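You operate a simulated robot arm through the tools that you are given. There is no shell and no other tool.

You run a simulated robot arm. Do the job below in one go: nothing can be reset, and whatever is moved stays where it is left.

JOB
Vent the shaft in the chucks, unlock both, lift it to the free rest and zero the side lay.
Where things are to end (x, y in the base frame): air shaft within 60 mm of [970, 600].
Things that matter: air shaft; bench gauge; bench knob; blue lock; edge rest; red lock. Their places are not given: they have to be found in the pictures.

The check looks at the end state, three seconds after you hand in, the way a careful person would. Anything else that was tipped, shoved, dropped, spilled or broken makes it a failure.

ROBOT AND FRAMES
A 6-joint arm with a two-finger gripper, fixed in place. Base frame: the origin is on the floor under the middle of its stand, x ahead of it, y to its left, z up. Lengths are in mm, angles in degrees, forces in N, time in s.
It reaches about 1572 mm from its shoulder. Its first joint turns from -166.0 to 166.0 degrees. Payload 2.45 kg.
The tool frame sits at the grasp point between the pads (the TCP): z along the fingers, y along the line on which they close. The tips reach 20 mm beyond it. The gripper opens to 140 mm; its body begins 168 mm behind the TCP.
Orientation is told as [roll, pitch, yaw] about the base's x, y, z axes, in that order, counted from this pose: with the fingers straight down and closing along the base's y, the tool's x points along the base's -x, its y along +y and its z along -z.

CONTROLS
- The arm moves only by the tool drive_tool. Its argument "increments" is a list of rows, each an object of numbers (a shift or turn left out is 0, a gripper value left out holds the last): "rx", "ry", "rz": the turn, a rotation vector about the tool's x, y, z in units of 120 degrees (1.0 is 120 degrees); "dx", "dy", "dz": the shift along the tool's x, y, z in units of 100 mm (1.0 is 100 mm); "fingers": the gripper command, from -1 (fully open) to 1 (shut), values between in proportion. In form: [{"rx": .., "ry": .., "rz": .., "dx": .., "dy": .., "dz": .., "fingers": ..}, ...]. A call has 1 to 20 rows; each row is the pose to reach, as a shift and turn from the pose commanded when the call began, along the tool's axes at that moment. A call with a number of a shift or a turn outside -1 to 1 is refused whole. Each row takes 0.2 s and may step no farther than 50 mm and 8.6 degrees from the row before; otherwise, or with a gripper value out of range, the whole call is refused. A pose out of reach is approached as far as the arm can. The call stops where the force on the tool passes 60 N (or 10 N more than at its start, if that is more) or the arm is blocked; 0.2 s more then pass. Each finger travels about 45 mm/s and halts on what it meets, pressing with about 44 N; the grip force reading is that of the motor and also rises with nothing between the fingers. The clock runs only during rows and for 0.2 s after the last one: add rows that repeat a pose to give the fingers time. It gives the time, the measured TCP pose, the force on the tool (base axes), the opening and the grip force at its end, in the units of the frame above (readings bear some noise), with the torque about the TCP (base axes, N m) and any sound that the robot's microphone picked up.
- Cameras (640 x 400 px; columns grow to the right, rows downward): "scene" is fixed at [49.5, 501.1, 1529.7]; the picture's right is [-0.22, -0.98, 0.00], its down [-0.47, 0.11, -0.87] and it looks along [0.85, -0.19, -0.49] (base axes); focal length 316 px, centre (320, 200). "wrist" rides on the gripper at [78, 11, -209] in the tool frame; the picture's right is [-0.14, 0.99, 0.00], its down [-0.92, -0.13, -0.37] and it looks along [-0.37, -0.05, 0.93] (tool axes); focal length 280 px, centre (320, 200).
- camera(camera): a new picture of that camera. It takes no simulated time.
- probe_pixels(camera, pixels): for up to 12 pixels [column, row] of the newest picture of that camera ("zoom" is the newest enlarged one), the place [x, y, z] in the base frame of the surface seen there, good to about 2 mm. It takes no simulated time.
- enlarge(camera, box): a new picture of the part [left, top, right, bottom] of that camera's present view, enlarged. It takes no simulated time.
- job_done(): hands the job in; it is judged then, once.

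Leave the gripper open and the arm clear of the work at the hand-in unless told otherwise.

The tools are called after "Call:" as a command line: name --argument value ..., lists and objects as JSON in quotes. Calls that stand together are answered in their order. drive_tool: Moves the arm, as the interface text tells. Its arguments: {"type":"object","properties":{"increments":{"type":"array","items":{"type":"object","properties":{"rx":{"type":"number"},"ry":{"type":"number"},"rz":{"type":"number"},"dx":{"type":"number"},"dy":{"type":"number"},"dz":{"type":"number"},"fingers":{"type":"number"}}}}},"required":["increments"]} The other tools are called the same way: camera (camera) takes a picture; probe_pixels (camera, pixels) gives the place of the surface under pixels of a picture; enlarge (camera, box) takes an enlarged picture of a part of a camera's view; job_done () hands the job in.

At the start:

```text
time_s: 0.0
tcp_pos: [809.9, 103.4, 1229.0]
ee_rot: [-0.1, 0.0, 0.0]
contact_force: [0.0, 0.5, 0.2]
ft_torque: [0.02, -0.02, 0.01]
grip_width: 140.0
finger_force: 0.0
```

scene: 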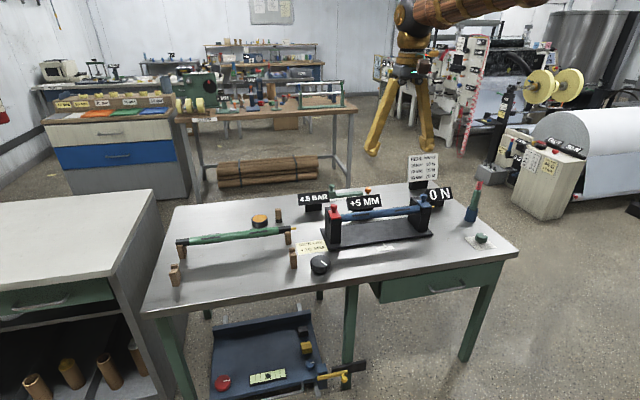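
wrist: 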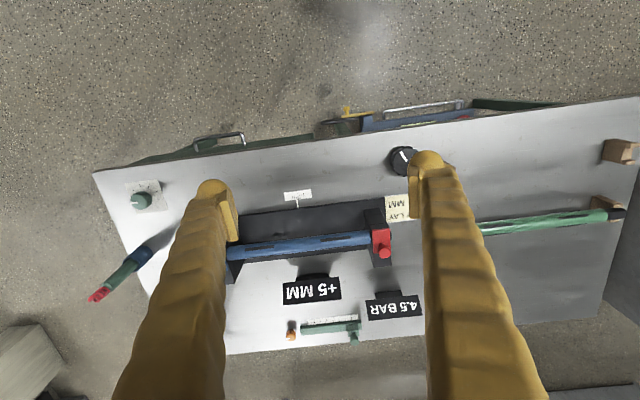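

I see a bench with a blue shaft in a chuck fixture, signs "4.5 BAR", "+5 MM", "0 N", a knob, a green shaft on wooden rests. I'll enlarge several areas first.

Call:
enlarge --camera "scene" --box '[290, 140, 530, 290]'

Call:
enlarge --camera "scene" --box '[140, 180, 340, 305]'

Call:
enlarge --camera "wrist" --box '[80, 130, 440, 355]'

```text
2.67 times, centred on (410, 215) of scene
```

zoom: 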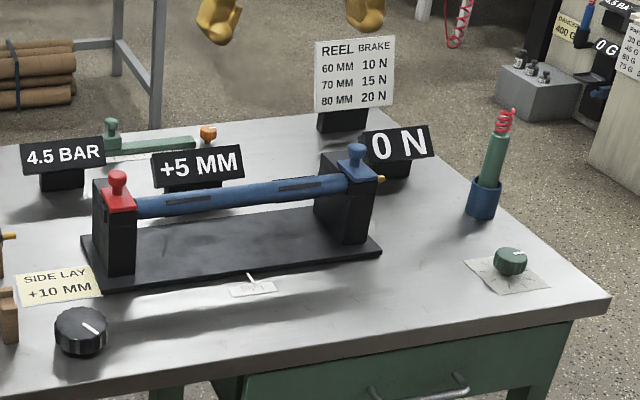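

```text
3.20 times, centred on (240, 242) of scene
```

zoom: 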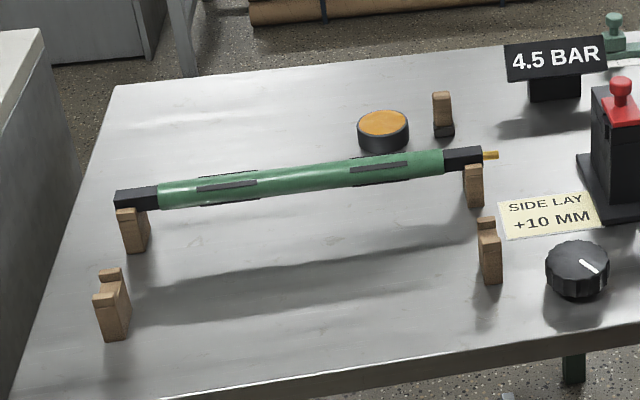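

```text
1.78 times, centred on (260, 242) of wrist
```

zoom: 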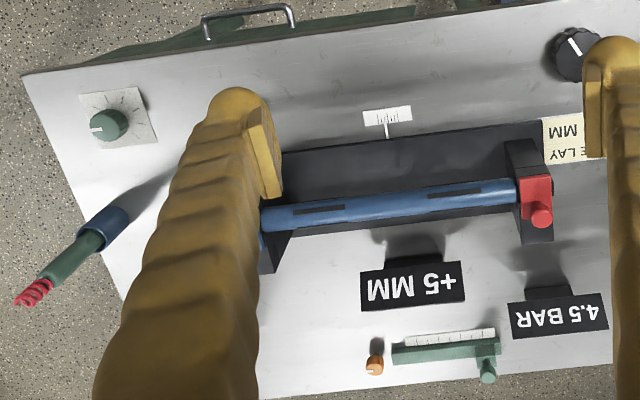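

I'll probe the key points on the bench: the shaft, locks, knobs, rests, gauges.

Call:
camera --camera "scene"

Call:
probe_pixels --camera "scene" --pixels '[[334, 208], [423, 197], [345, 216], [416, 209], [438, 207], [319, 262], [481, 238], [293, 252], [175, 266], [278, 210], [292, 232], [178, 242]]'

Call:
probe_pixels --camera "scene" --pixels '[[260, 218], [313, 198], [364, 201], [440, 194], [350, 193], [367, 190], [384, 250], [472, 214], [240, 300], [500, 250], [190, 210], [385, 247]]'

Call:
enlarge --camera "scene" --box '[400, 180, 460, 220]'

```text
taken
```

scene: 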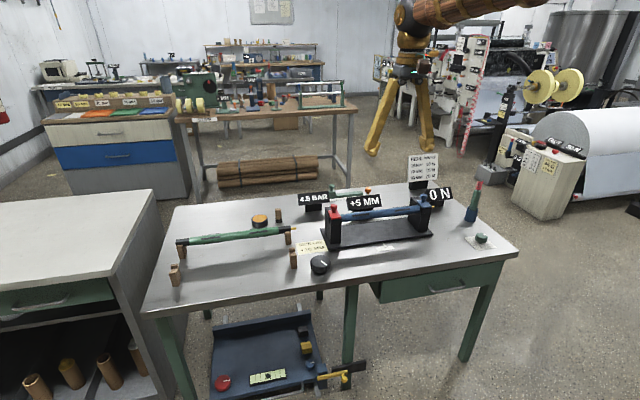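

```text
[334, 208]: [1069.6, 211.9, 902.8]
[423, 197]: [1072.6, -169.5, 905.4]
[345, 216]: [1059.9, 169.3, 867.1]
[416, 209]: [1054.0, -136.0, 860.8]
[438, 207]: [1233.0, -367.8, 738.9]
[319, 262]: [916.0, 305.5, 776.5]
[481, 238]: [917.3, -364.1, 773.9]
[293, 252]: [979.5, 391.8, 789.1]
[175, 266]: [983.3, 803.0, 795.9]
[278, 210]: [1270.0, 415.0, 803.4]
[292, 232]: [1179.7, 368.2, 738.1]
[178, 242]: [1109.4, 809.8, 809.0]
```

```text
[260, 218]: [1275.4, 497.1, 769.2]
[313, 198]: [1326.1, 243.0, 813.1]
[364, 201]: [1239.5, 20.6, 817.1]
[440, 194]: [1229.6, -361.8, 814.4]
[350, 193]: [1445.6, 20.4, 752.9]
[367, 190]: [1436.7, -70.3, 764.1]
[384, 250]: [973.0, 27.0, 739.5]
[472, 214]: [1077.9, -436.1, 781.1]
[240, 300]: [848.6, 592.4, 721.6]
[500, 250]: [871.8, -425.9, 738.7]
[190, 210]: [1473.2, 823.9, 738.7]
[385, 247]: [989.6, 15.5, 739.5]
```

```text
10.00 times, centred on (430, 200) of scene
```

zoom: 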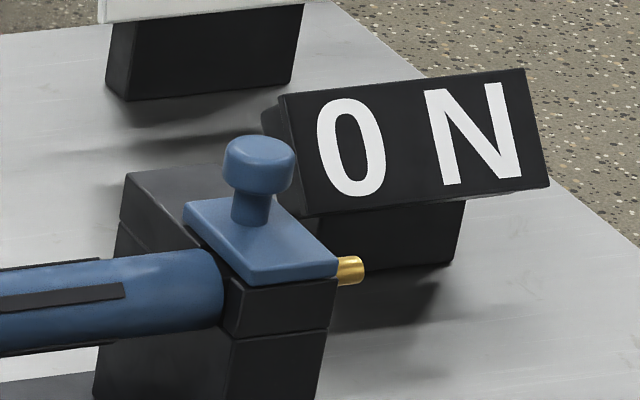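

Bench top z≈739; the free rest notches are at x≈980, y≈392 and y≈803. I'll zoom on the red lock, blue lock, the shaft tip and the gauges from both cameras.

Call:
enlarge --camera "scene" --box '[310, 195, 370, 255]'

Call:
enlarge --camera "scene" --box '[395, 185, 445, 245]'

Call:
enlarge --camera "scene" --box '[285, 235, 345, 280]'

Call:
enlarge --camera "scene" --box '[320, 180, 390, 220]'

Call:
enlarge --camera "scene" --box '[360, 225, 420, 260]'

Call:
enlarge --camera "scene" --box '[450, 175, 520, 260]'

Call:
enlarge --camera "scene" --box '[155, 255, 200, 290]'

Call:
enlarge --camera "scene" --box '[275, 215, 315, 275]'

```text
6.67 times, centred on (340, 225) of scene
```

zoom: 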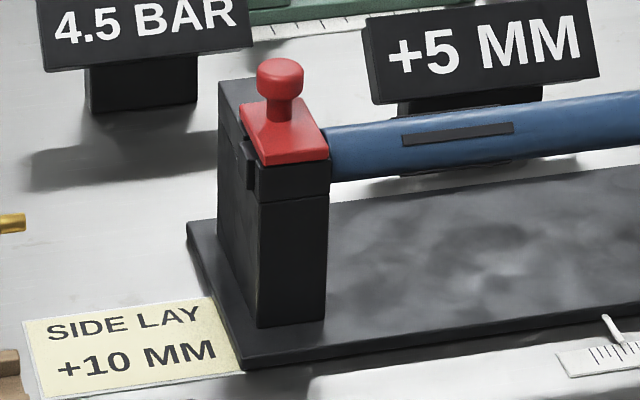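

```text
6.67 times, centred on (420, 215) of scene
```

zoom: 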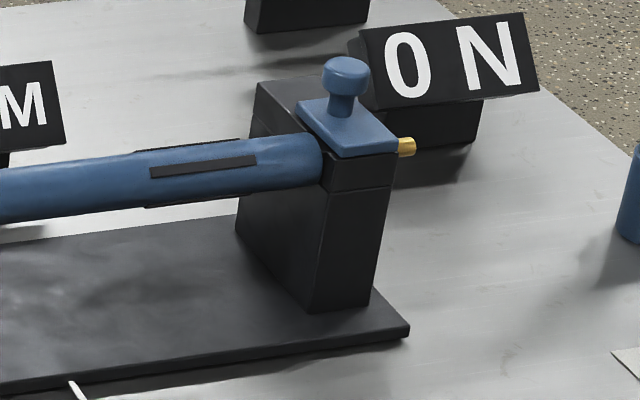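

```text
8.89 times, centred on (315, 258) of scene
```

zoom: 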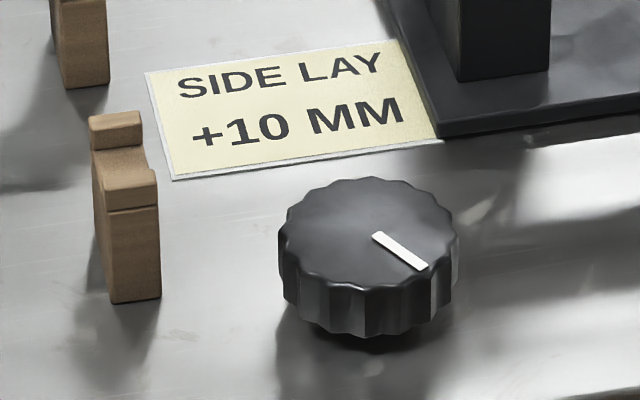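

```text
9.14 times, centred on (355, 200) of scene
```

zoom: 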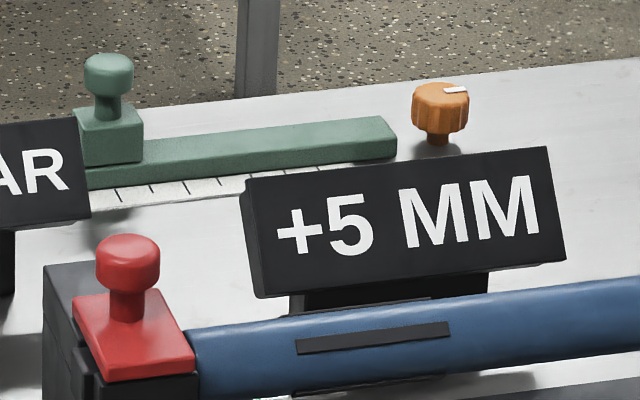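

```text
10.67 times, centred on (390, 242) of scene
```

zoom: 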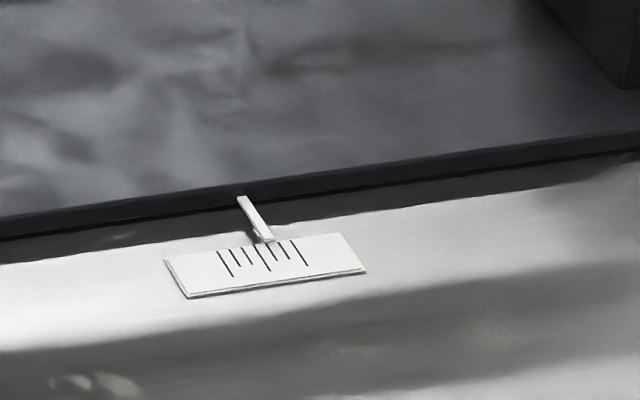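

```text
4.71 times, centred on (485, 218) of scene
```

zoom: 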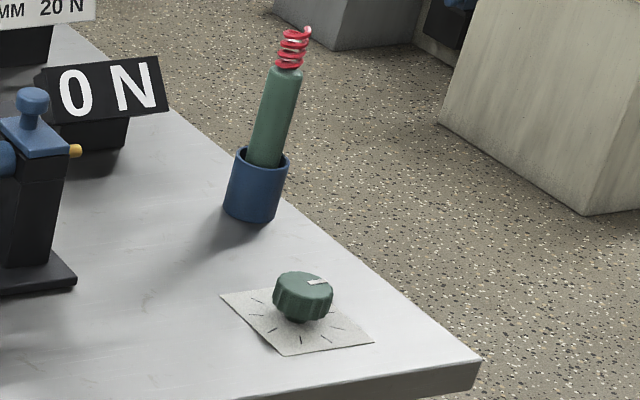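

```text
11.43 times, centred on (178, 272) of scene
```

zoom: 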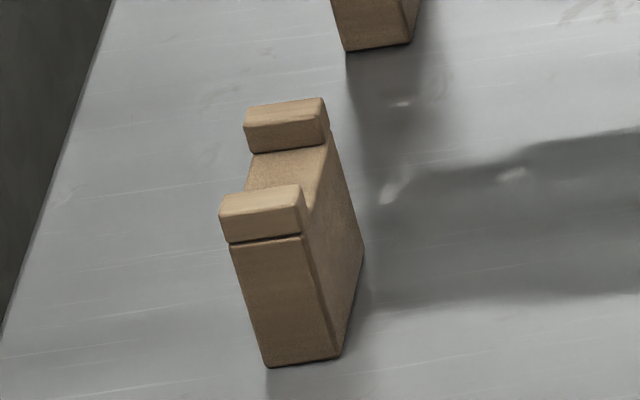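

```text
6.67 times, centred on (295, 245) of scene
```

zoom: 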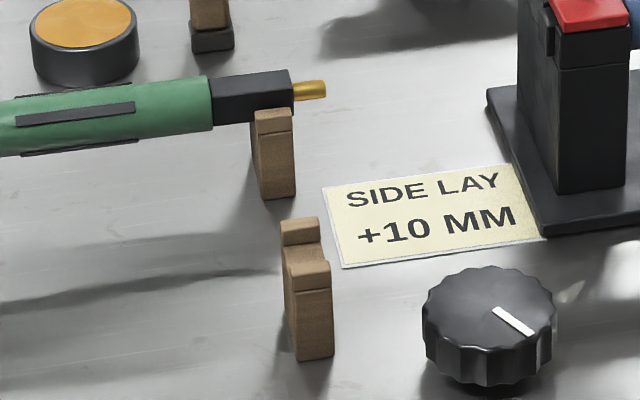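

The "+5 MM" display is the side lay gauge and the black knob (319,262) next to the "SIDE LAY" note is its knob. Before moving I'll zoom the wrist view on the locks and knobs.

Call:
enlarge --camera "wrist" --box '[345, 180, 425, 270]'

Call:
enlarge --camera "wrist" --box '[280, 310, 370, 350]'

Call:
enlarge --camera "wrist" --box '[480, 130, 640, 240]'

```text
4.44 times, centred on (385, 225) of wrist
```

zoom: 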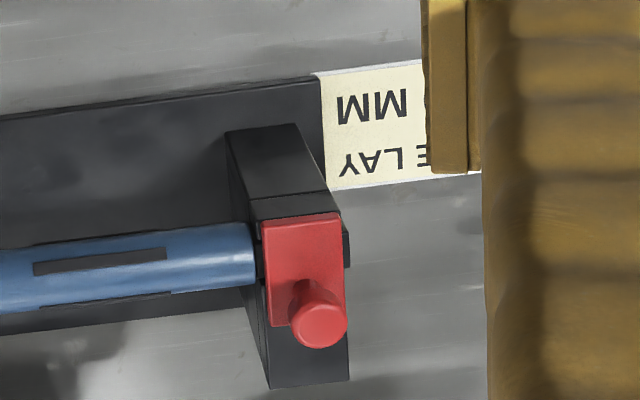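

```text
7.11 times, centred on (325, 330) of wrist
```

zoom: 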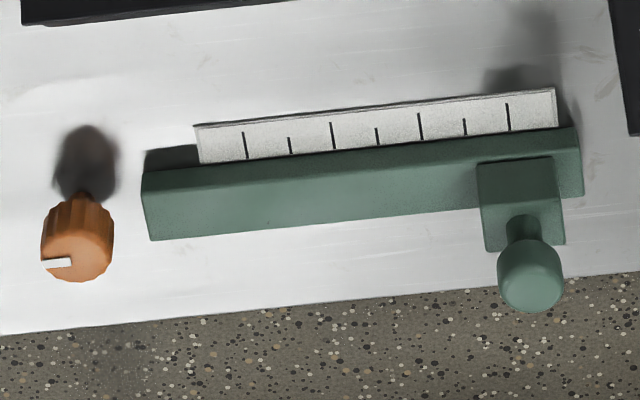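

```text
3.64 times, centred on (560, 185) of wrist
```

zoom: 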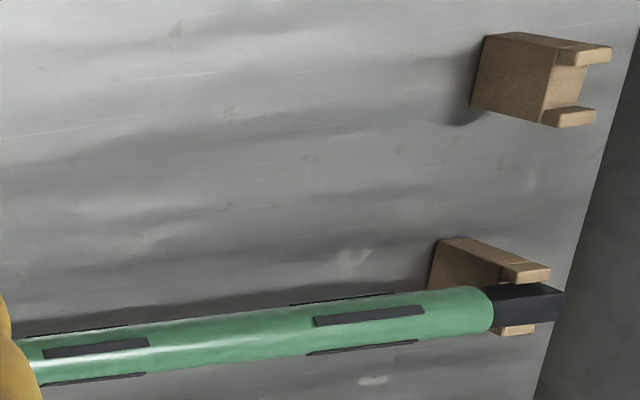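

I'll move the arm ahead and to the right in free air (x+100, y−80, z−80) to get a closer wrist view of the chucks.

Call:
drive_tool --increments '[{"dx": -0.25, "dy": -0.2, "dz": 0.2, "fingers": -1}, {"dx": -0.5, "dy": -0.4, "dz": 0.4}, {"dx": -0.75, "dy": -0.6, "dz": 0.6}, {"dx": -1.0, "dy": -0.8, "dz": 0.8}]'

Call:
camera --camera "wrist"

```text
time_s: 1.0
tcp_pos: [911.3, 21.0, 1150.1]
ee_rot: [-0.1, -0.1, 0.1]
contact_force: [-0.7, 0.4, 0.0]
ft_torque: [0.01, -0.06, 0.02]
grip_width: 140.0
finger_force: 0.0
```

```text
taken
```

wrist: 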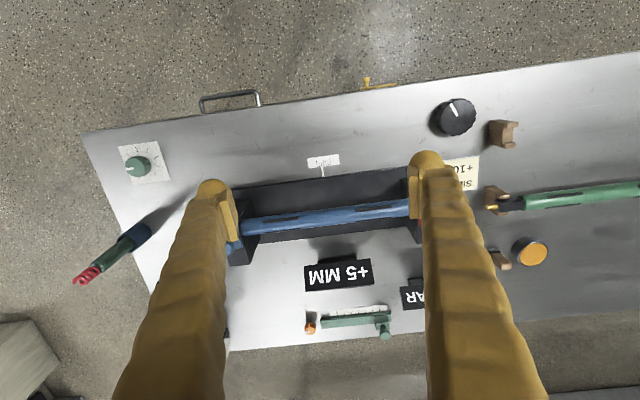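

Fingers hide the locks. I'll shift left (y+100) and then further to put the red lock between the fingers.

Call:
drive_tool --increments '[{"dy": 0.4}, {"dy": 0.8, "dz": 0.1}, {"dy": 1.0, "dz": 0.4}, {"dy": 1.0, "dz": 0.7}]'

Call:
drive_tool --increments '[{"dy": 0.4}, {"dy": 0.8}]'

Call:
camera --camera "wrist"

Call:
enlarge --camera "wrist" --box '[240, 130, 420, 290]'

```text
time_s: 2.0
tcp_pos: [912.4, 123.3, 1077.8]
ee_rot: [0.0, 0.1, 0.0]
contact_force: [-0.2, 0.3, 0.7]
ft_torque: [0.01, 0.0, 0.0]
grip_width: 140.0
finger_force: 0.1
```

```text
time_s: 2.6
tcp_pos: [912.3, 202.6, 1078.1]
ee_rot: [0.0, 0.0, -0.2]
contact_force: [0.1, -0.4, -0.9]
ft_torque: [0.01, -0.03, 0.05]
grip_width: 140.0
finger_force: 0.1
```

```text
taken
```

wrist: 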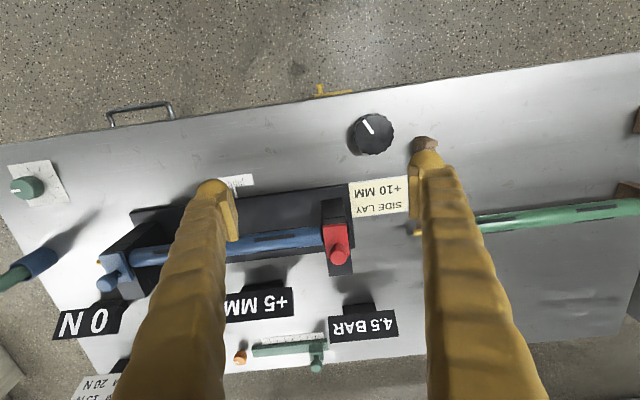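

```text
2.50 times, centred on (330, 210) of wrist
```

zoom: 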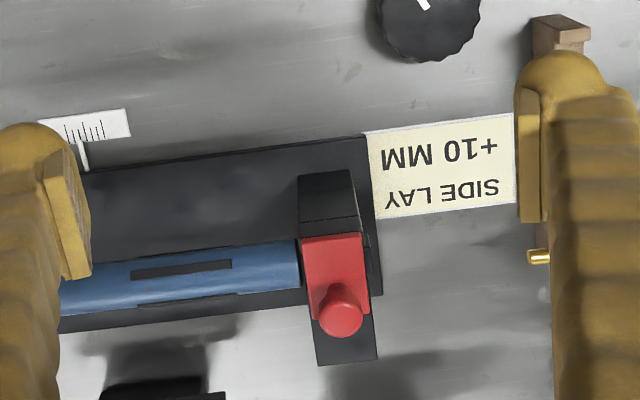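

I'll probe the red plate corners, knob, chuck top and the shaft's ends in this zoom.

Call:
probe_pixels --camera "zoom" --pixels '[[305, 240], [360, 238], [312, 316], [366, 320], [341, 312], [300, 180], [350, 178], [322, 360], [375, 355], [330, 225], [290, 265], [372, 245]]'

Call:
enlarge --camera "wrist" --box '[90, 230, 170, 300]'

Call:
enlarge --camera "wrist" --box '[310, 190, 370, 280]'

```text
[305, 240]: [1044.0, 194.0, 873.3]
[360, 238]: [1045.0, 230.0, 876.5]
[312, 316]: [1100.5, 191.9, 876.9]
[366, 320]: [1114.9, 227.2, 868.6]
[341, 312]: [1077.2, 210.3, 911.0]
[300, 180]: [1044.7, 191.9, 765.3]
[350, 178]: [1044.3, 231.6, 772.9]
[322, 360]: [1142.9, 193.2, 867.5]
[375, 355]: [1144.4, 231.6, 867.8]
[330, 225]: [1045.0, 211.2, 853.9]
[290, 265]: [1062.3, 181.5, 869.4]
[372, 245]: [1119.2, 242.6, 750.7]
```

```text
5.71 times, centred on (130, 265) of wrist
```

zoom: 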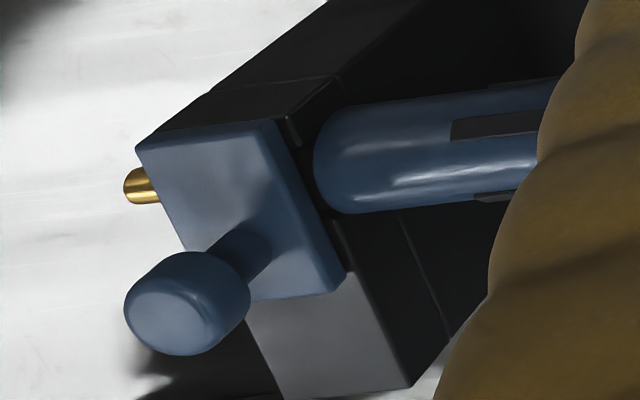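

```text
4.44 times, centred on (340, 235) of wrist
```

zoom: 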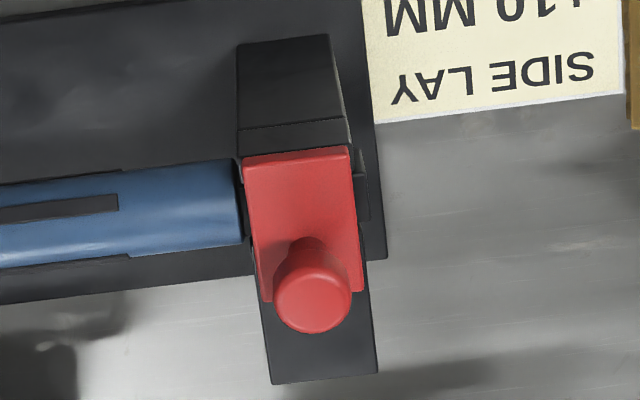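

The red plate spans x≈1044–1102 on a chuck top x≈1044–1144, so it likely slides back (+x). Next I'll close the fingers here in free air to see the closed finger shape for pressing the brass valve pin.

Call:
drive_tool --increments '[{"fingers": 1}, {"fingers": 1}, {"fingers": 1}, {"fingers": 1}, {"fingers": 1}, {"fingers": 1}, {"fingers": 1}, {"fingers": 1}, {"fingers": 1}]'

Call:
camera --camera "wrist"

Call:
enlarge --camera "scene" --box '[260, 20, 440, 200]'

```text
time_s: 4.6
tcp_pos: [913.1, 204.3, 1077.5]
ee_rot: [0.0, 0.0, 0.0]
contact_force: [-0.1, 0.3, 0.2]
ft_torque: [-0.01, 0.0, 0.01]
grip_width: 0.1
finger_force: 29.7
```

```text
taken
```

wrist: 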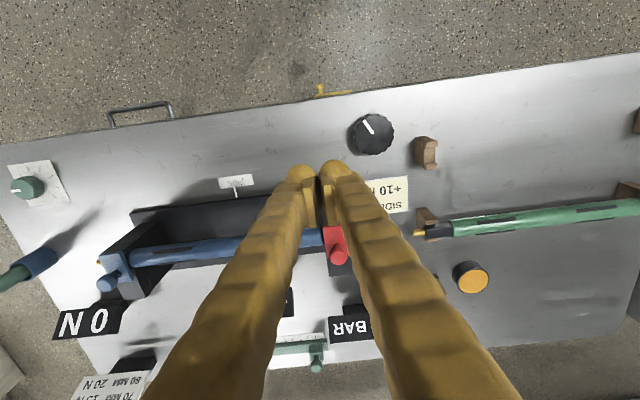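

```text
2.22 times, centred on (350, 110) of scene
```

zoom: 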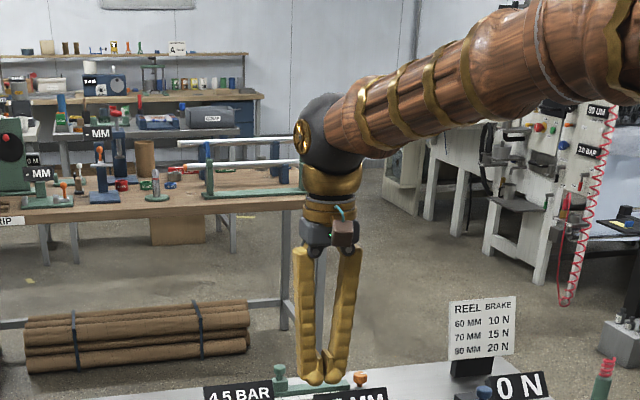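

The closed fingers form a slightly tapered wedge; outer finger side can press the pin. I'll travel right (−y) in free air at z≈1077, to get a view on the blue chuck and the pin.

Call:
drive_tool --increments '[{"dy": -0.4}, {"dy": -0.8}, {"dy": -1.0}]'

Call:
drive_tool --increments '[{"dy": -0.4}, {"dy": -0.8}, {"dy": -1.0}]'

Call:
drive_tool --increments '[{"dy": -0.4}, {"dy": -0.8}, {"dy": -1.0}]'

Call:
drive_tool --increments '[{"dy": -0.4}, {"dy": -0.8}, {"dy": -1.0}]'

Call:
camera --camera "wrist"

```text
time_s: 5.4
tcp_pos: [910.5, 102.1, 1078.7]
ee_rot: [0.0, 0.0, 0.0]
contact_force: [-0.2, -0.2, 0.1]
ft_torque: [0.02, 0.0, 0.0]
grip_width: 0.2
finger_force: 29.5
```

```text
time_s: 6.2
tcp_pos: [912.4, 3.0, 1079.9]
ee_rot: [-0.1, 0.1, -0.1]
contact_force: [0.0, 0.4, -0.1]
ft_torque: [0.0, 0.04, 0.02]
grip_width: 0.1
finger_force: 29.6
```

```text
time_s: 7.0
tcp_pos: [911.5, -97.4, 1078.3]
ee_rot: [0.1, 0.0, -0.1]
contact_force: [0.8, -1.2, 0.4]
ft_torque: [0.01, 0.01, -0.02]
grip_width: 0.1
finger_force: 29.0
```

```text
time_s: 7.8
tcp_pos: [912.4, -196.6, 1077.7]
ee_rot: [0.0, 0.0, 0.0]
contact_force: [0.2, 0.0, 0.4]
ft_torque: [0.01, -0.03, -0.02]
grip_width: 0.0
finger_force: 29.4
```

```text
taken
```

wrist: 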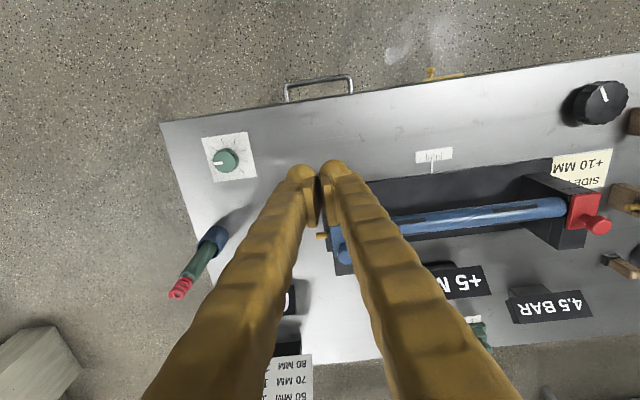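

The pin is at about (322,236). I'll zoom on it and probe.

Call:
enlarge --camera "wrist" --box '[300, 215, 360, 275]'

Call:
probe_pixels --camera "wrist" --pixels '[[319, 236], [323, 236], [327, 236], [343, 257], [222, 233], [180, 290], [335, 240], [225, 160], [590, 222], [600, 100], [434, 155]]'

```text
6.67 times, centred on (330, 245) of wrist
```

zoom: 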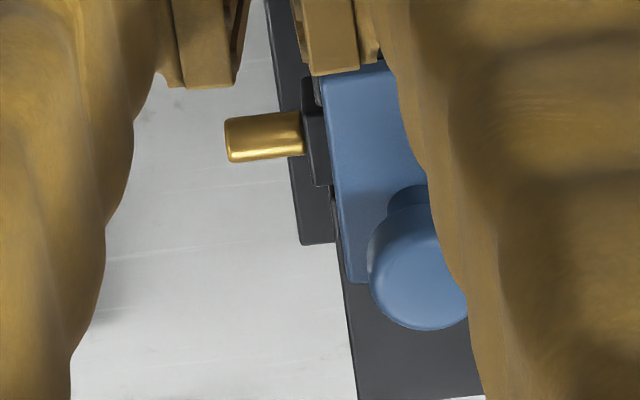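

```text
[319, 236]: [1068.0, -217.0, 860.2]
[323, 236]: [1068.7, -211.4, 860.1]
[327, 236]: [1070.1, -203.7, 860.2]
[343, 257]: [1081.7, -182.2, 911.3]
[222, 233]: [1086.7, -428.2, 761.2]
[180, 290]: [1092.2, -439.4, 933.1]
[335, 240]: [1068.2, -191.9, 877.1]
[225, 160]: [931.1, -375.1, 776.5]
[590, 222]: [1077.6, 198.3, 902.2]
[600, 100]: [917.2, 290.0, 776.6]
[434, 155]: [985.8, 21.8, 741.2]
```

Call:
probe_pixels --camera "zoom" --pixels '[[228, 140], [235, 120], [235, 158], [260, 140], [295, 135], [312, 135], [312, 90], [312, 180], [340, 90], [350, 275], [415, 290], [370, 350]]'

```text
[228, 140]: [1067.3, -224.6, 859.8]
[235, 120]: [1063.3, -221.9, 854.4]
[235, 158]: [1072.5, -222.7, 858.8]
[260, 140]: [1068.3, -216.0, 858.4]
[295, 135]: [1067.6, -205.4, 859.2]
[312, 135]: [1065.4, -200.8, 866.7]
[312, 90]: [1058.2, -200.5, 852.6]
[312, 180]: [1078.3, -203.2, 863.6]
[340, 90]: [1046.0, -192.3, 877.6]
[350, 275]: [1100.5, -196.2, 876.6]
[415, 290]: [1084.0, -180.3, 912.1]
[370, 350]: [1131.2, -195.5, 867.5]
```

Pin axis x≈1069, z≈853, tip at y≈−224; journal end at y≈−201. I'll go around: y to −297, then x to 1069 at this height.

Call:
drive_tool --increments '[{"dy": -0.4}, {"dy": -0.8}, {"dy": -1.0}]'

Call:
drive_tool --increments '[{"dx": -0.4}, {"dx": -0.8}, {"dx": -1.0}]'

Call:
drive_tool --increments '[{"dx": -0.3}, {"dx": -0.57}, {"dx": -0.57, "dz": 0.4}, {"dx": -0.57, "dz": 0.8}]'

Call:
camera --camera "scene"

Call:
camera --camera "wrist"

```text
time_s: 8.6
tcp_pos: [909.5, -297.5, 1081.0]
ee_rot: [0.0, 0.0, 0.0]
contact_force: [-0.6, 0.6, 0.7]
ft_torque: [-0.01, 0.03, 0.01]
grip_width: 0.0
finger_force: 29.3
```

```text
time_s: 9.4
tcp_pos: [1010.1, -296.9, 1080.4]
ee_rot: [0.0, 0.1, 0.1]
contact_force: [-0.5, 0.1, 0.4]
ft_torque: [0.0, -0.06, 0.0]
grip_width: 0.0
finger_force: 28.9
```

```text
time_s: 10.4
tcp_pos: [1067.7, -297.2, 999.6]
ee_rot: [-0.1, -0.1, 0.0]
contact_force: [-0.8, 1.5, 0.0]
ft_torque: [-0.04, -0.02, 0.03]
grip_width: 0.0
finger_force: 29.8
```

```text
taken
```

scene: 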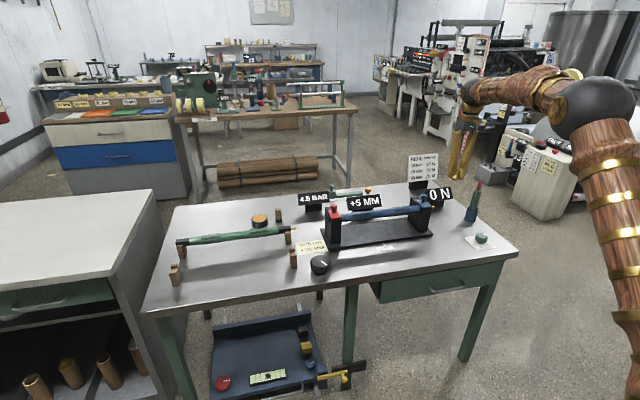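

```text
taken
```

wrist: 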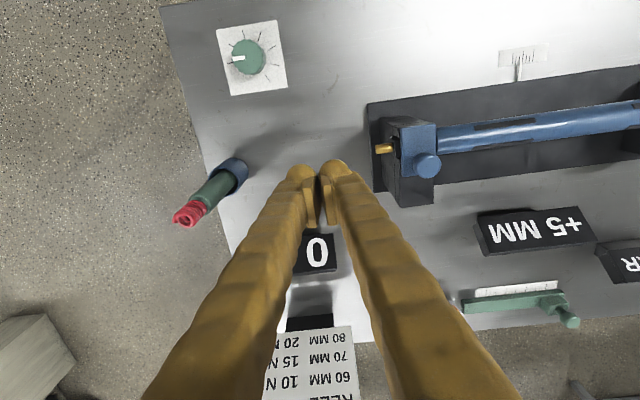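

I'll probe the finger's outer side and the neighbours (0 N gauge, sign, gun) before descending.

Call:
probe_pixels --camera "wrist" --pixels '[[335, 165], [345, 165], [352, 175], [365, 200], [300, 170], [290, 180], [318, 255], [310, 345], [190, 215], [386, 149], [377, 149], [428, 165]]'

```text
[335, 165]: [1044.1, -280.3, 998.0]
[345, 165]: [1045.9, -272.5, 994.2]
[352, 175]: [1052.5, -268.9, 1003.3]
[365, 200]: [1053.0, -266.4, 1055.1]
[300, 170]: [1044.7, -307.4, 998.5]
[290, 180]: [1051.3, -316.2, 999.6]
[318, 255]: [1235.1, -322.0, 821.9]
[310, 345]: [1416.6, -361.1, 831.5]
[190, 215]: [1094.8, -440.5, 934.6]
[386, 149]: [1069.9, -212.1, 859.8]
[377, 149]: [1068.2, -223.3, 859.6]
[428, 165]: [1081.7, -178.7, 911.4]
```

Outer finger side is ≈29 mm from the TCP, so contact expected at TCP y≈−253. I'll descend to z≈850 at y −297.

Call:
drive_tool --increments '[{"dz": 0.4}, {"dz": 0.8}, {"dz": 1.0}]'

Call:
drive_tool --increments '[{"dz": 0.25}, {"dz": 0.5}, {"dz": 0.5, "dy": 0.15}, {"dz": 0.5, "dy": 0.3}]'

Call:
camera --camera "wrist"

Call:
enlarge --camera "scene" --box '[390, 140, 490, 250]'

```text
time_s: 11.2
tcp_pos: [1068.8, -297.9, 899.9]
ee_rot: [0.0, 0.1, -0.1]
contact_force: [-0.3, 0.1, 0.5]
ft_torque: [0.0, 0.0, -0.03]
grip_width: 0.0
finger_force: 29.4
```

```text
time_s: 12.2
tcp_pos: [1067.0, -265.2, 848.2]
ee_rot: [0.0, 0.0, 0.0]
contact_force: [0.0, -0.7, -0.3]
ft_torque: [0.01, -0.02, 0.01]
grip_width: 0.0
finger_force: 29.8
```

```text
taken
```

wrist: 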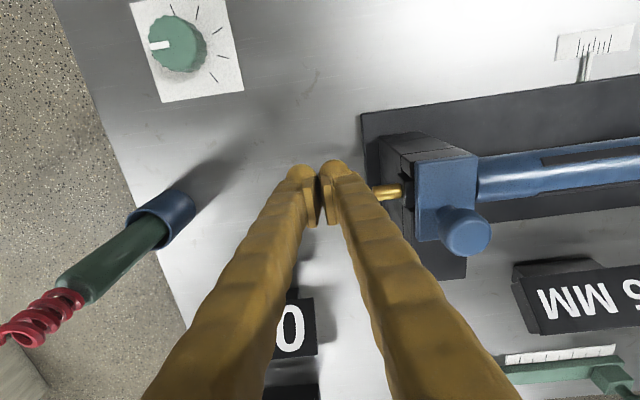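

```text
3.64 times, centred on (440, 195) of scene
```

zoom: 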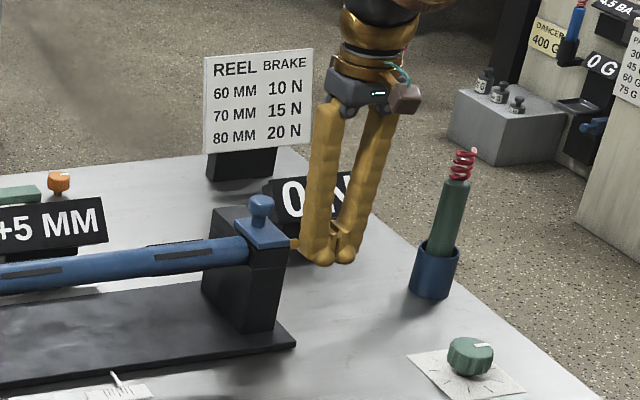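

The finger's right side lines up with the pin. I'll push +y in small 2.5 mm steps up to 22 mm; the call stops at 60 N.

Call:
drive_tool --increments '[{"dy": 0.03}, {"dy": 0.06}, {"dy": 0.09}, {"dy": 0.115}, {"dy": 0.14}, {"dy": 0.165}, {"dy": 0.18}]'

Call:
enlarge --camera "scene" --box '[290, 160, 470, 250]'

Call:
camera --camera "wrist"

```text
time_s: 13.8
tcp_pos: [1068.5, -250.1, 849.9]
ee_rot: [0.0, 0.0, 0.0]
contact_force: [0.4, -2.0, -0.4]
ft_torque: [0.0, 0.01, -0.02]
grip_width: 0.0
finger_force: 29.3
```

```text
3.56 times, centred on (380, 205) of scene
```

zoom: 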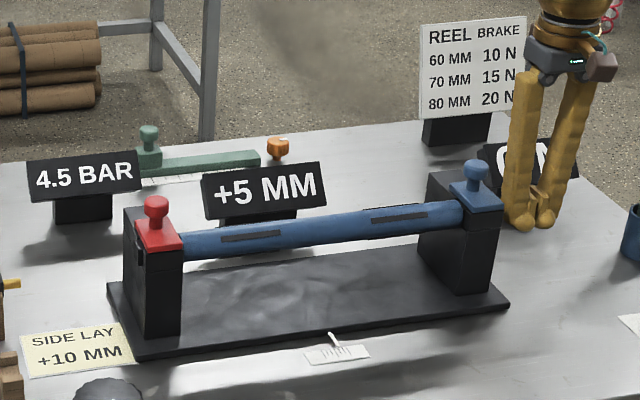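

```text
taken
```

wrist: 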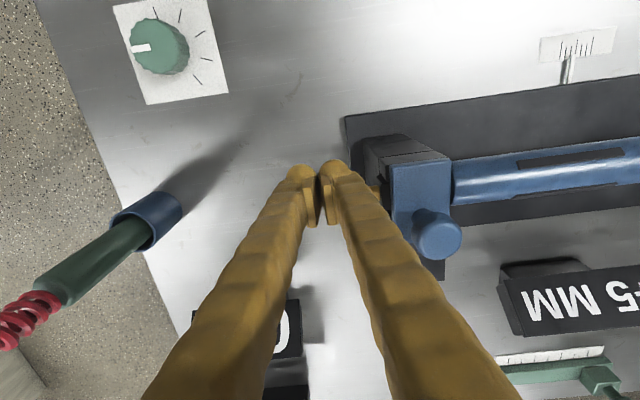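

Force −2 N in y: contact is just beginning; still 4.5 BAR. I'll continue in 1.5 mm steps, up to 9 mm.

Call:
drive_tool --increments '[{"dy": 0.015}, {"dy": 0.03}, {"dy": 0.045}, {"dy": 0.06}, {"dy": 0.06}, {"dy": 0.06}]'

Call:
enlarge --camera "scene" --box '[290, 160, 470, 250]'

Call:
enlarge --camera "wrist" --box '[300, 140, 460, 280]'

```text
time_s: 15.2
tcp_pos: [1069.7, -243.7, 849.4]
ee_rot: [-0.1, 0.0, 0.0]
contact_force: [-0.6, -14.3, 0.4]
ft_torque: [0.14, 0.0, 0.0]
grip_width: 0.0
finger_force: 29.0
```

```text
3.56 times, centred on (380, 205) of scene
```

zoom: 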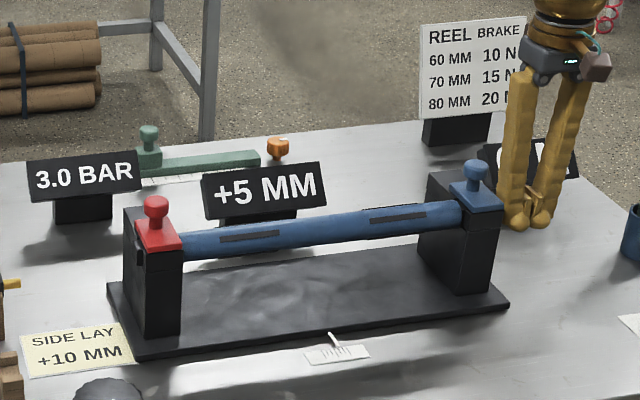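

```text
2.86 times, centred on (380, 210) of wrist
```

zoom: 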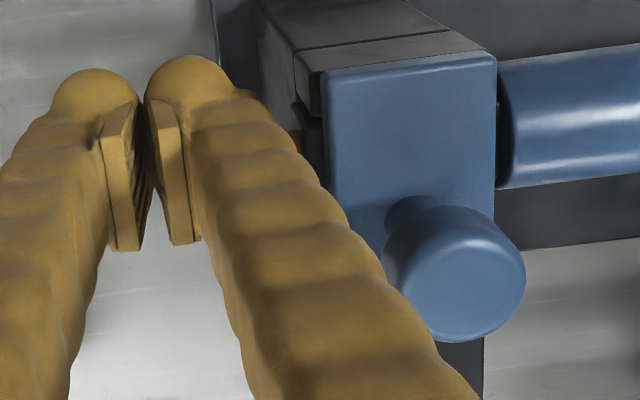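

It works: 3.0 BAR and falling while pressed (−14 N). I'll hold this pose for 3 s.

Call:
drive_tool --increments '[{"dy": 0.0}, {"dy": 0.0}, {"dy": 0.0}, {"dy": 0.0}, {"dy": 0.0}, {"dy": 0.0}, {"dy": 0.0}, {"dy": 0.0}, {"dy": 0.0}, {"dy": 0.0}, {"dy": 0.0}, {"dy": 0.0}, {"dy": 0.0}, {"dy": 0.0}, {"dy": 0.0}]'

Call:
enlarge --camera "scene" --box '[290, 160, 470, 250]'

```text
time_s: 18.4
tcp_pos: [1067.3, -243.3, 849.3]
ee_rot: [0.0, 0.0, 0.0]
contact_force: [-0.4, -13.0, 1.6]
ft_torque: [0.11, 0.01, -0.02]
grip_width: 0.0
finger_force: 29.9
```

```text
3.56 times, centred on (380, 205) of scene
```

zoom: 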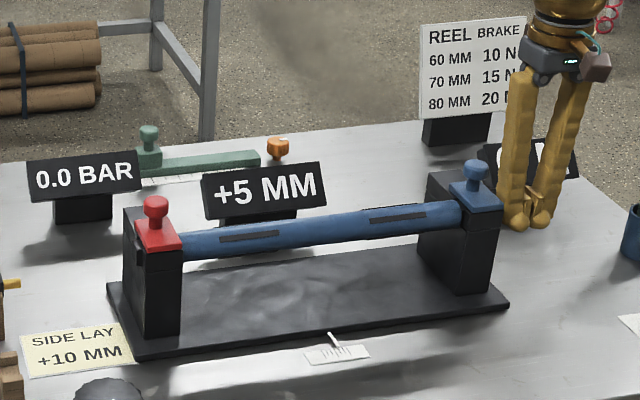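

0.0 BAR: vented. I'll back off in −y and raise by 100 mm.

Call:
drive_tool --increments '[{"dy": -0.15}, {"dy": -0.4}, {"dy": -0.4, "dz": -0.4}, {"dy": -0.4, "dz": -0.8}, {"dy": -0.4, "dz": -1.0}]'

Call:
camera --camera "wrist"

Call:
enlarge --camera "scene" --box '[290, 160, 470, 250]'

```text
time_s: 19.6
tcp_pos: [1067.8, -283.1, 948.2]
ee_rot: [0.0, 0.0, 0.0]
contact_force: [-1.3, 0.9, 0.3]
ft_torque: [0.0, 0.03, 0.02]
grip_width: 0.0
finger_force: 29.9
```

```text
taken
```

wrist: 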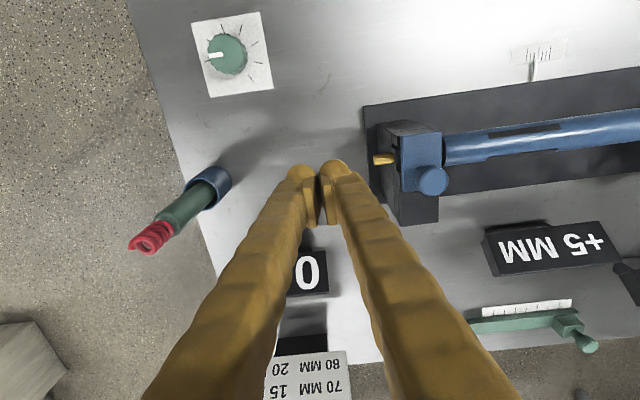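

```text
3.56 times, centred on (380, 205) of scene
```

zoom: 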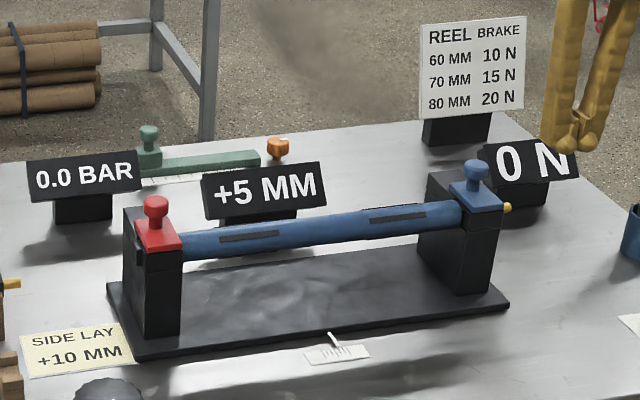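

0.0 BAR holds. Now I'll zoom on the blue lock to measure the knob precisely.

Call:
enlarge --camera "wrist" --box '[365, 110, 465, 235]'

```text
3.20 times, centred on (415, 172) of wrist
```

zoom: 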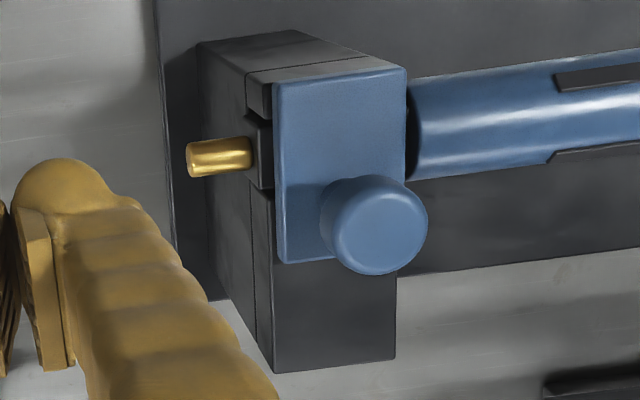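

Call:
probe_pixels --camera "zoom" --pixels '[[375, 225], [340, 225], [415, 225], [378, 192], [375, 262], [285, 90], [395, 80], [285, 255], [285, 365], [390, 350], [420, 100], [420, 170]]'

```text
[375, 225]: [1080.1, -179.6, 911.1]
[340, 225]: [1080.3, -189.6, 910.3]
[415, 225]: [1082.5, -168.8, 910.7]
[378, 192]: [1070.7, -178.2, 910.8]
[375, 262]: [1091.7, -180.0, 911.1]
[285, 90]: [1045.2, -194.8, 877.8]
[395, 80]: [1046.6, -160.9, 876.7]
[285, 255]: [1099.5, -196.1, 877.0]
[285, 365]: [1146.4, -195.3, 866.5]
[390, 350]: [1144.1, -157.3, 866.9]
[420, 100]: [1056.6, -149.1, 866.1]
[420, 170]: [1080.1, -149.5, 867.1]
```

Blue knob top centre ≈ (1080.5, −179, 911), radius ≈13; plate y −197…−160. I'll move back to x≈1010, then across to y≈−179, staying above the knob, then lower to tips at z≈884 in front of the knob.

Call:
drive_tool --increments '[{"dx": 0.3}, {"dx": 0.58}, {"dx": 0.58, "dy": 0.4}, {"dx": 0.58, "dy": 0.8}, {"dx": 0.58, "dy": 1.0}]'

Call:
drive_tool --increments '[{"dy": 0.05}, {"dy": 0.05, "dz": 0.2}, {"dy": 0.05, "dz": 0.44}]'

Call:
camera --camera "wrist"

Call:
enlarge --camera "scene" --box '[370, 150, 470, 250]'

```text
time_s: 20.8
tcp_pos: [1010.2, -182.2, 948.9]
ee_rot: [0.0, 0.1, 0.0]
contact_force: [0.9, -0.5, 0.6]
ft_torque: [0.01, 0.0, 0.0]
grip_width: 0.0
finger_force: 29.6
```

```text
time_s: 21.6
tcp_pos: [1010.7, -179.4, 904.7]
ee_rot: [0.0, 0.0, 0.1]
contact_force: [0.1, 0.3, -0.2]
ft_torque: [0.05, -0.02, 0.01]
grip_width: 0.0
finger_force: 29.4
```

```text
taken
```

wrist: 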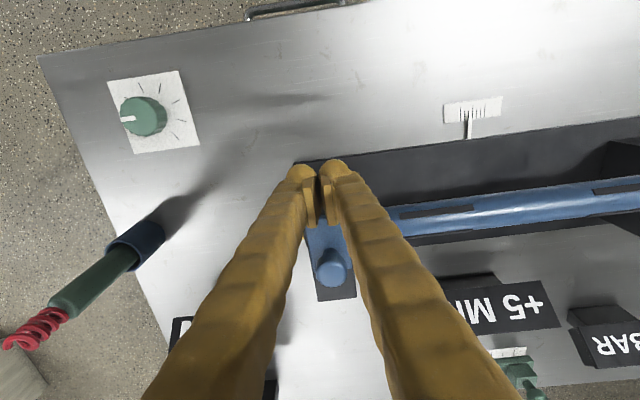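

```text
4.00 times, centred on (420, 200) of scene
```

zoom: 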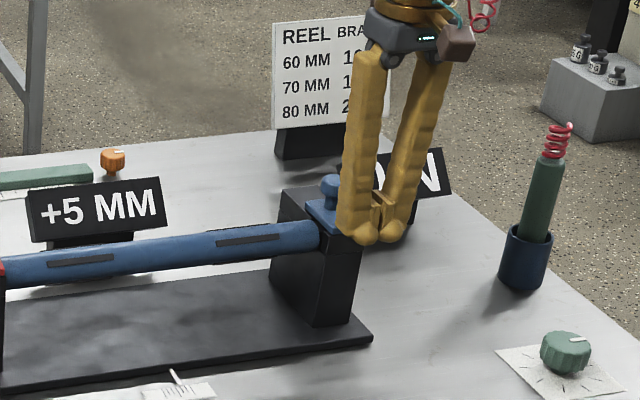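

The knob lies straight ahead of the closed fingers. I'll push +x: first 30 mm, then 3 mm steps.

Call:
drive_tool --increments '[{"dx": -0.15}, {"dx": -0.27}, {"dx": -0.3}, {"dx": -0.33}, {"dx": -0.36}, {"dx": -0.39}, {"dx": -0.42}, {"dx": -0.45}, {"dx": -0.48}]'

Call:
camera --camera "wrist"

Call:
enlarge --camera "scene" --box '[370, 150, 470, 250]'

```text
time_s: 23.6
tcp_pos: [1058.1, -179.4, 904.3]
ee_rot: [0.0, 0.0, 0.0]
contact_force: [-1.0, 1.2, -0.5]
ft_torque: [0.0, 0.02, 0.02]
grip_width: 5.9
finger_force: 29.4
```

```text
taken
```

wrist: 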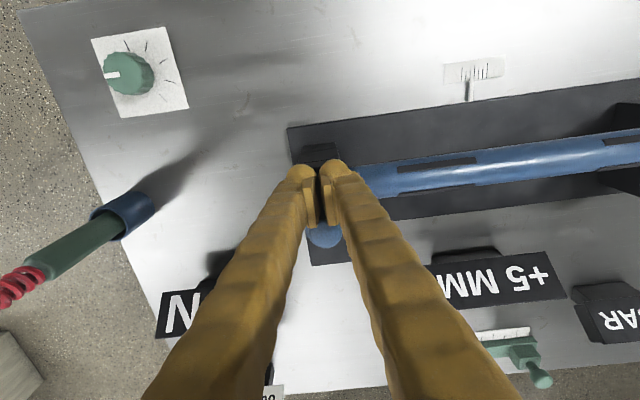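

```text
4.00 times, centred on (420, 200) of scene
```

zoom: 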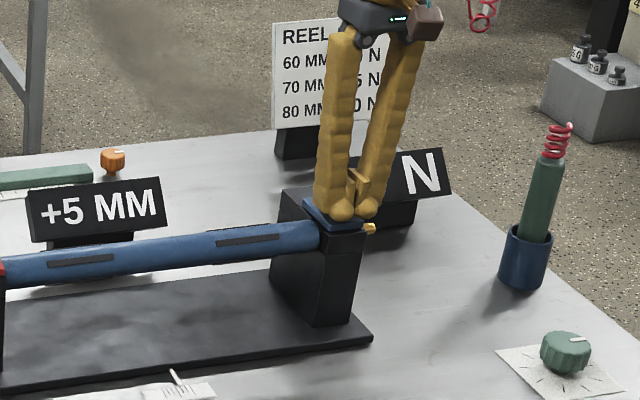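

The opening rose to 5.9 mm: the round knob is wedging between the fingers instead of moving. I'll back off and grip the knob properly instead.

Call:
drive_tool --increments '[{"dx": 0.2}, {"dx": 0.5}, {"dx": 0.5, "dz": -0.45}]'

Call:
enlarge --camera "wrist" --box '[270, 200, 390, 320]'

Call:
enlarge --camera "scene" --box '[370, 150, 470, 250]'

```text
time_s: 24.4
tcp_pos: [1007.9, -177.5, 949.5]
ee_rot: [0.0, 0.0, 0.0]
contact_force: [0.1, -0.5, -0.2]
ft_torque: [0.0, 0.02, 0.0]
grip_width: 0.0
finger_force: 29.2
```

```text
3.33 times, centred on (330, 260) of wrist
```

zoom: 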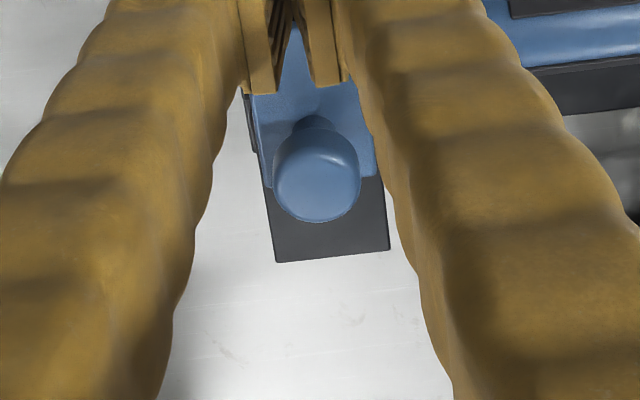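

```text
4.00 times, centred on (420, 200) of scene
```

zoom: 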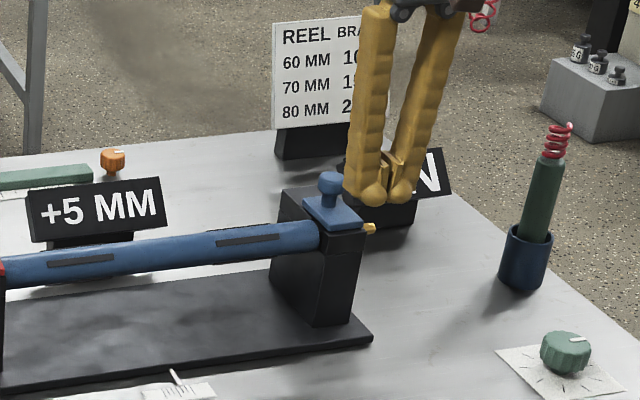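

Call:
probe_pixels --camera "zoom" --pixels '[[330, 176], [330, 195], [305, 205], [355, 215]]'

Call:
enlarge --camera "wrist" --box '[270, 200, 390, 320]'

Call:
probe_pixels --camera "zoom" --pixels '[[316, 180], [316, 145], [316, 212], [280, 180], [355, 180], [265, 180], [370, 165], [290, 255]]'

```text
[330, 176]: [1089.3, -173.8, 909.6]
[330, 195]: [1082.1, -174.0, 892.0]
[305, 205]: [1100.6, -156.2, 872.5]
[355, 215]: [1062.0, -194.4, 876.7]
```

```text
3.33 times, centred on (330, 260) of wrist
```

zoom: 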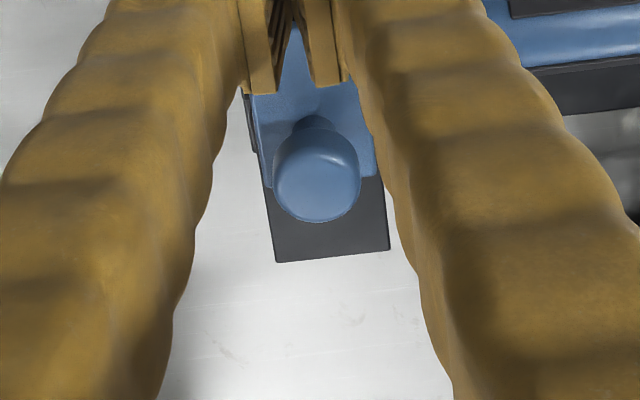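

```text
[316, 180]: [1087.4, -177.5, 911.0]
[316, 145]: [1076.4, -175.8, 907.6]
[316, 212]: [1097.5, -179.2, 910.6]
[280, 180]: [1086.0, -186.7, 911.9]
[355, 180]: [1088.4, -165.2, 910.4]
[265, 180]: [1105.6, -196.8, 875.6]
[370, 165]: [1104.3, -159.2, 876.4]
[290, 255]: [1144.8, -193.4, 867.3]
```

The knob moved from x≈1080.5 to ≈1086.5, so +x is the slide direction. I'll open to 70 mm, go above the knob (1086, −177) at z 949, and check.

Call:
drive_tool --increments '[{"fingers": 0.0, "dx": -0.2}, {"fingers": 0.0, "dx": -0.4}, {"fingers": 0.0, "dx": -0.6}, {"fingers": 0.0, "dx": -0.78}, {"fingers": 0.0, "dx": -0.78}]'

Call:
camera --camera "wrist"

```text
time_s: 25.6
tcp_pos: [1086.7, -176.4, 949.9]
ee_rot: [0.1, 0.0, -0.1]
contact_force: [-0.8, 0.5, -0.2]
ft_torque: [0.01, -0.01, 0.0]
grip_width: 70.0
finger_force: 0.0
```

```text
taken
```

wrist: 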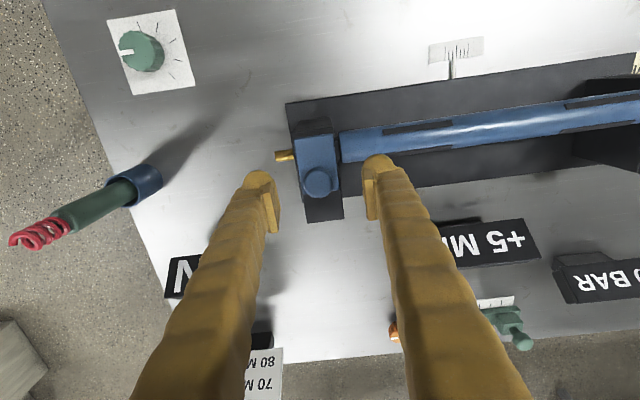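

The knob (320,184) sits between the fingers. Descend 45 mm and close.

Call:
drive_tool --increments '[{"dz": 0.2, "fingers": 0.0}, {"dz": 0.45, "fingers": 0.0}, {"dz": 0.45, "fingers": 1}, {"dz": 0.45, "fingers": 1}, {"dz": 0.45, "fingers": 1}, {"dz": 0.45, "fingers": 1}, {"dz": 0.45, "fingers": 1}]'

Call:
camera --camera "wrist"

```text
time_s: 27.2
tcp_pos: [1086.1, -178.4, 903.4]
ee_rot: [0.1, 0.0, 0.0]
contact_force: [1.8, -12.3, -2.6]
ft_torque: [-0.03, -0.06, -0.07]
grip_width: 24.5
finger_force: 45.1
```

```text
taken
```

wrist: 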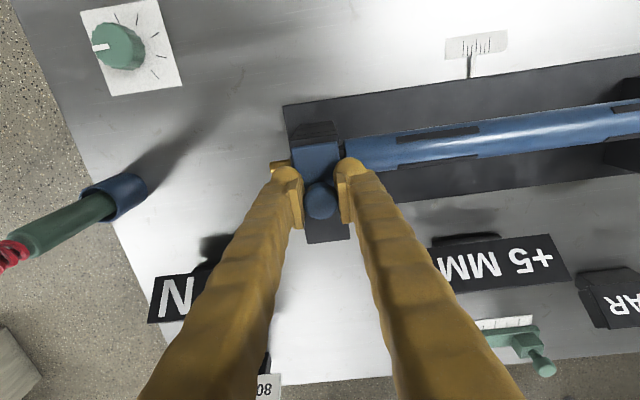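

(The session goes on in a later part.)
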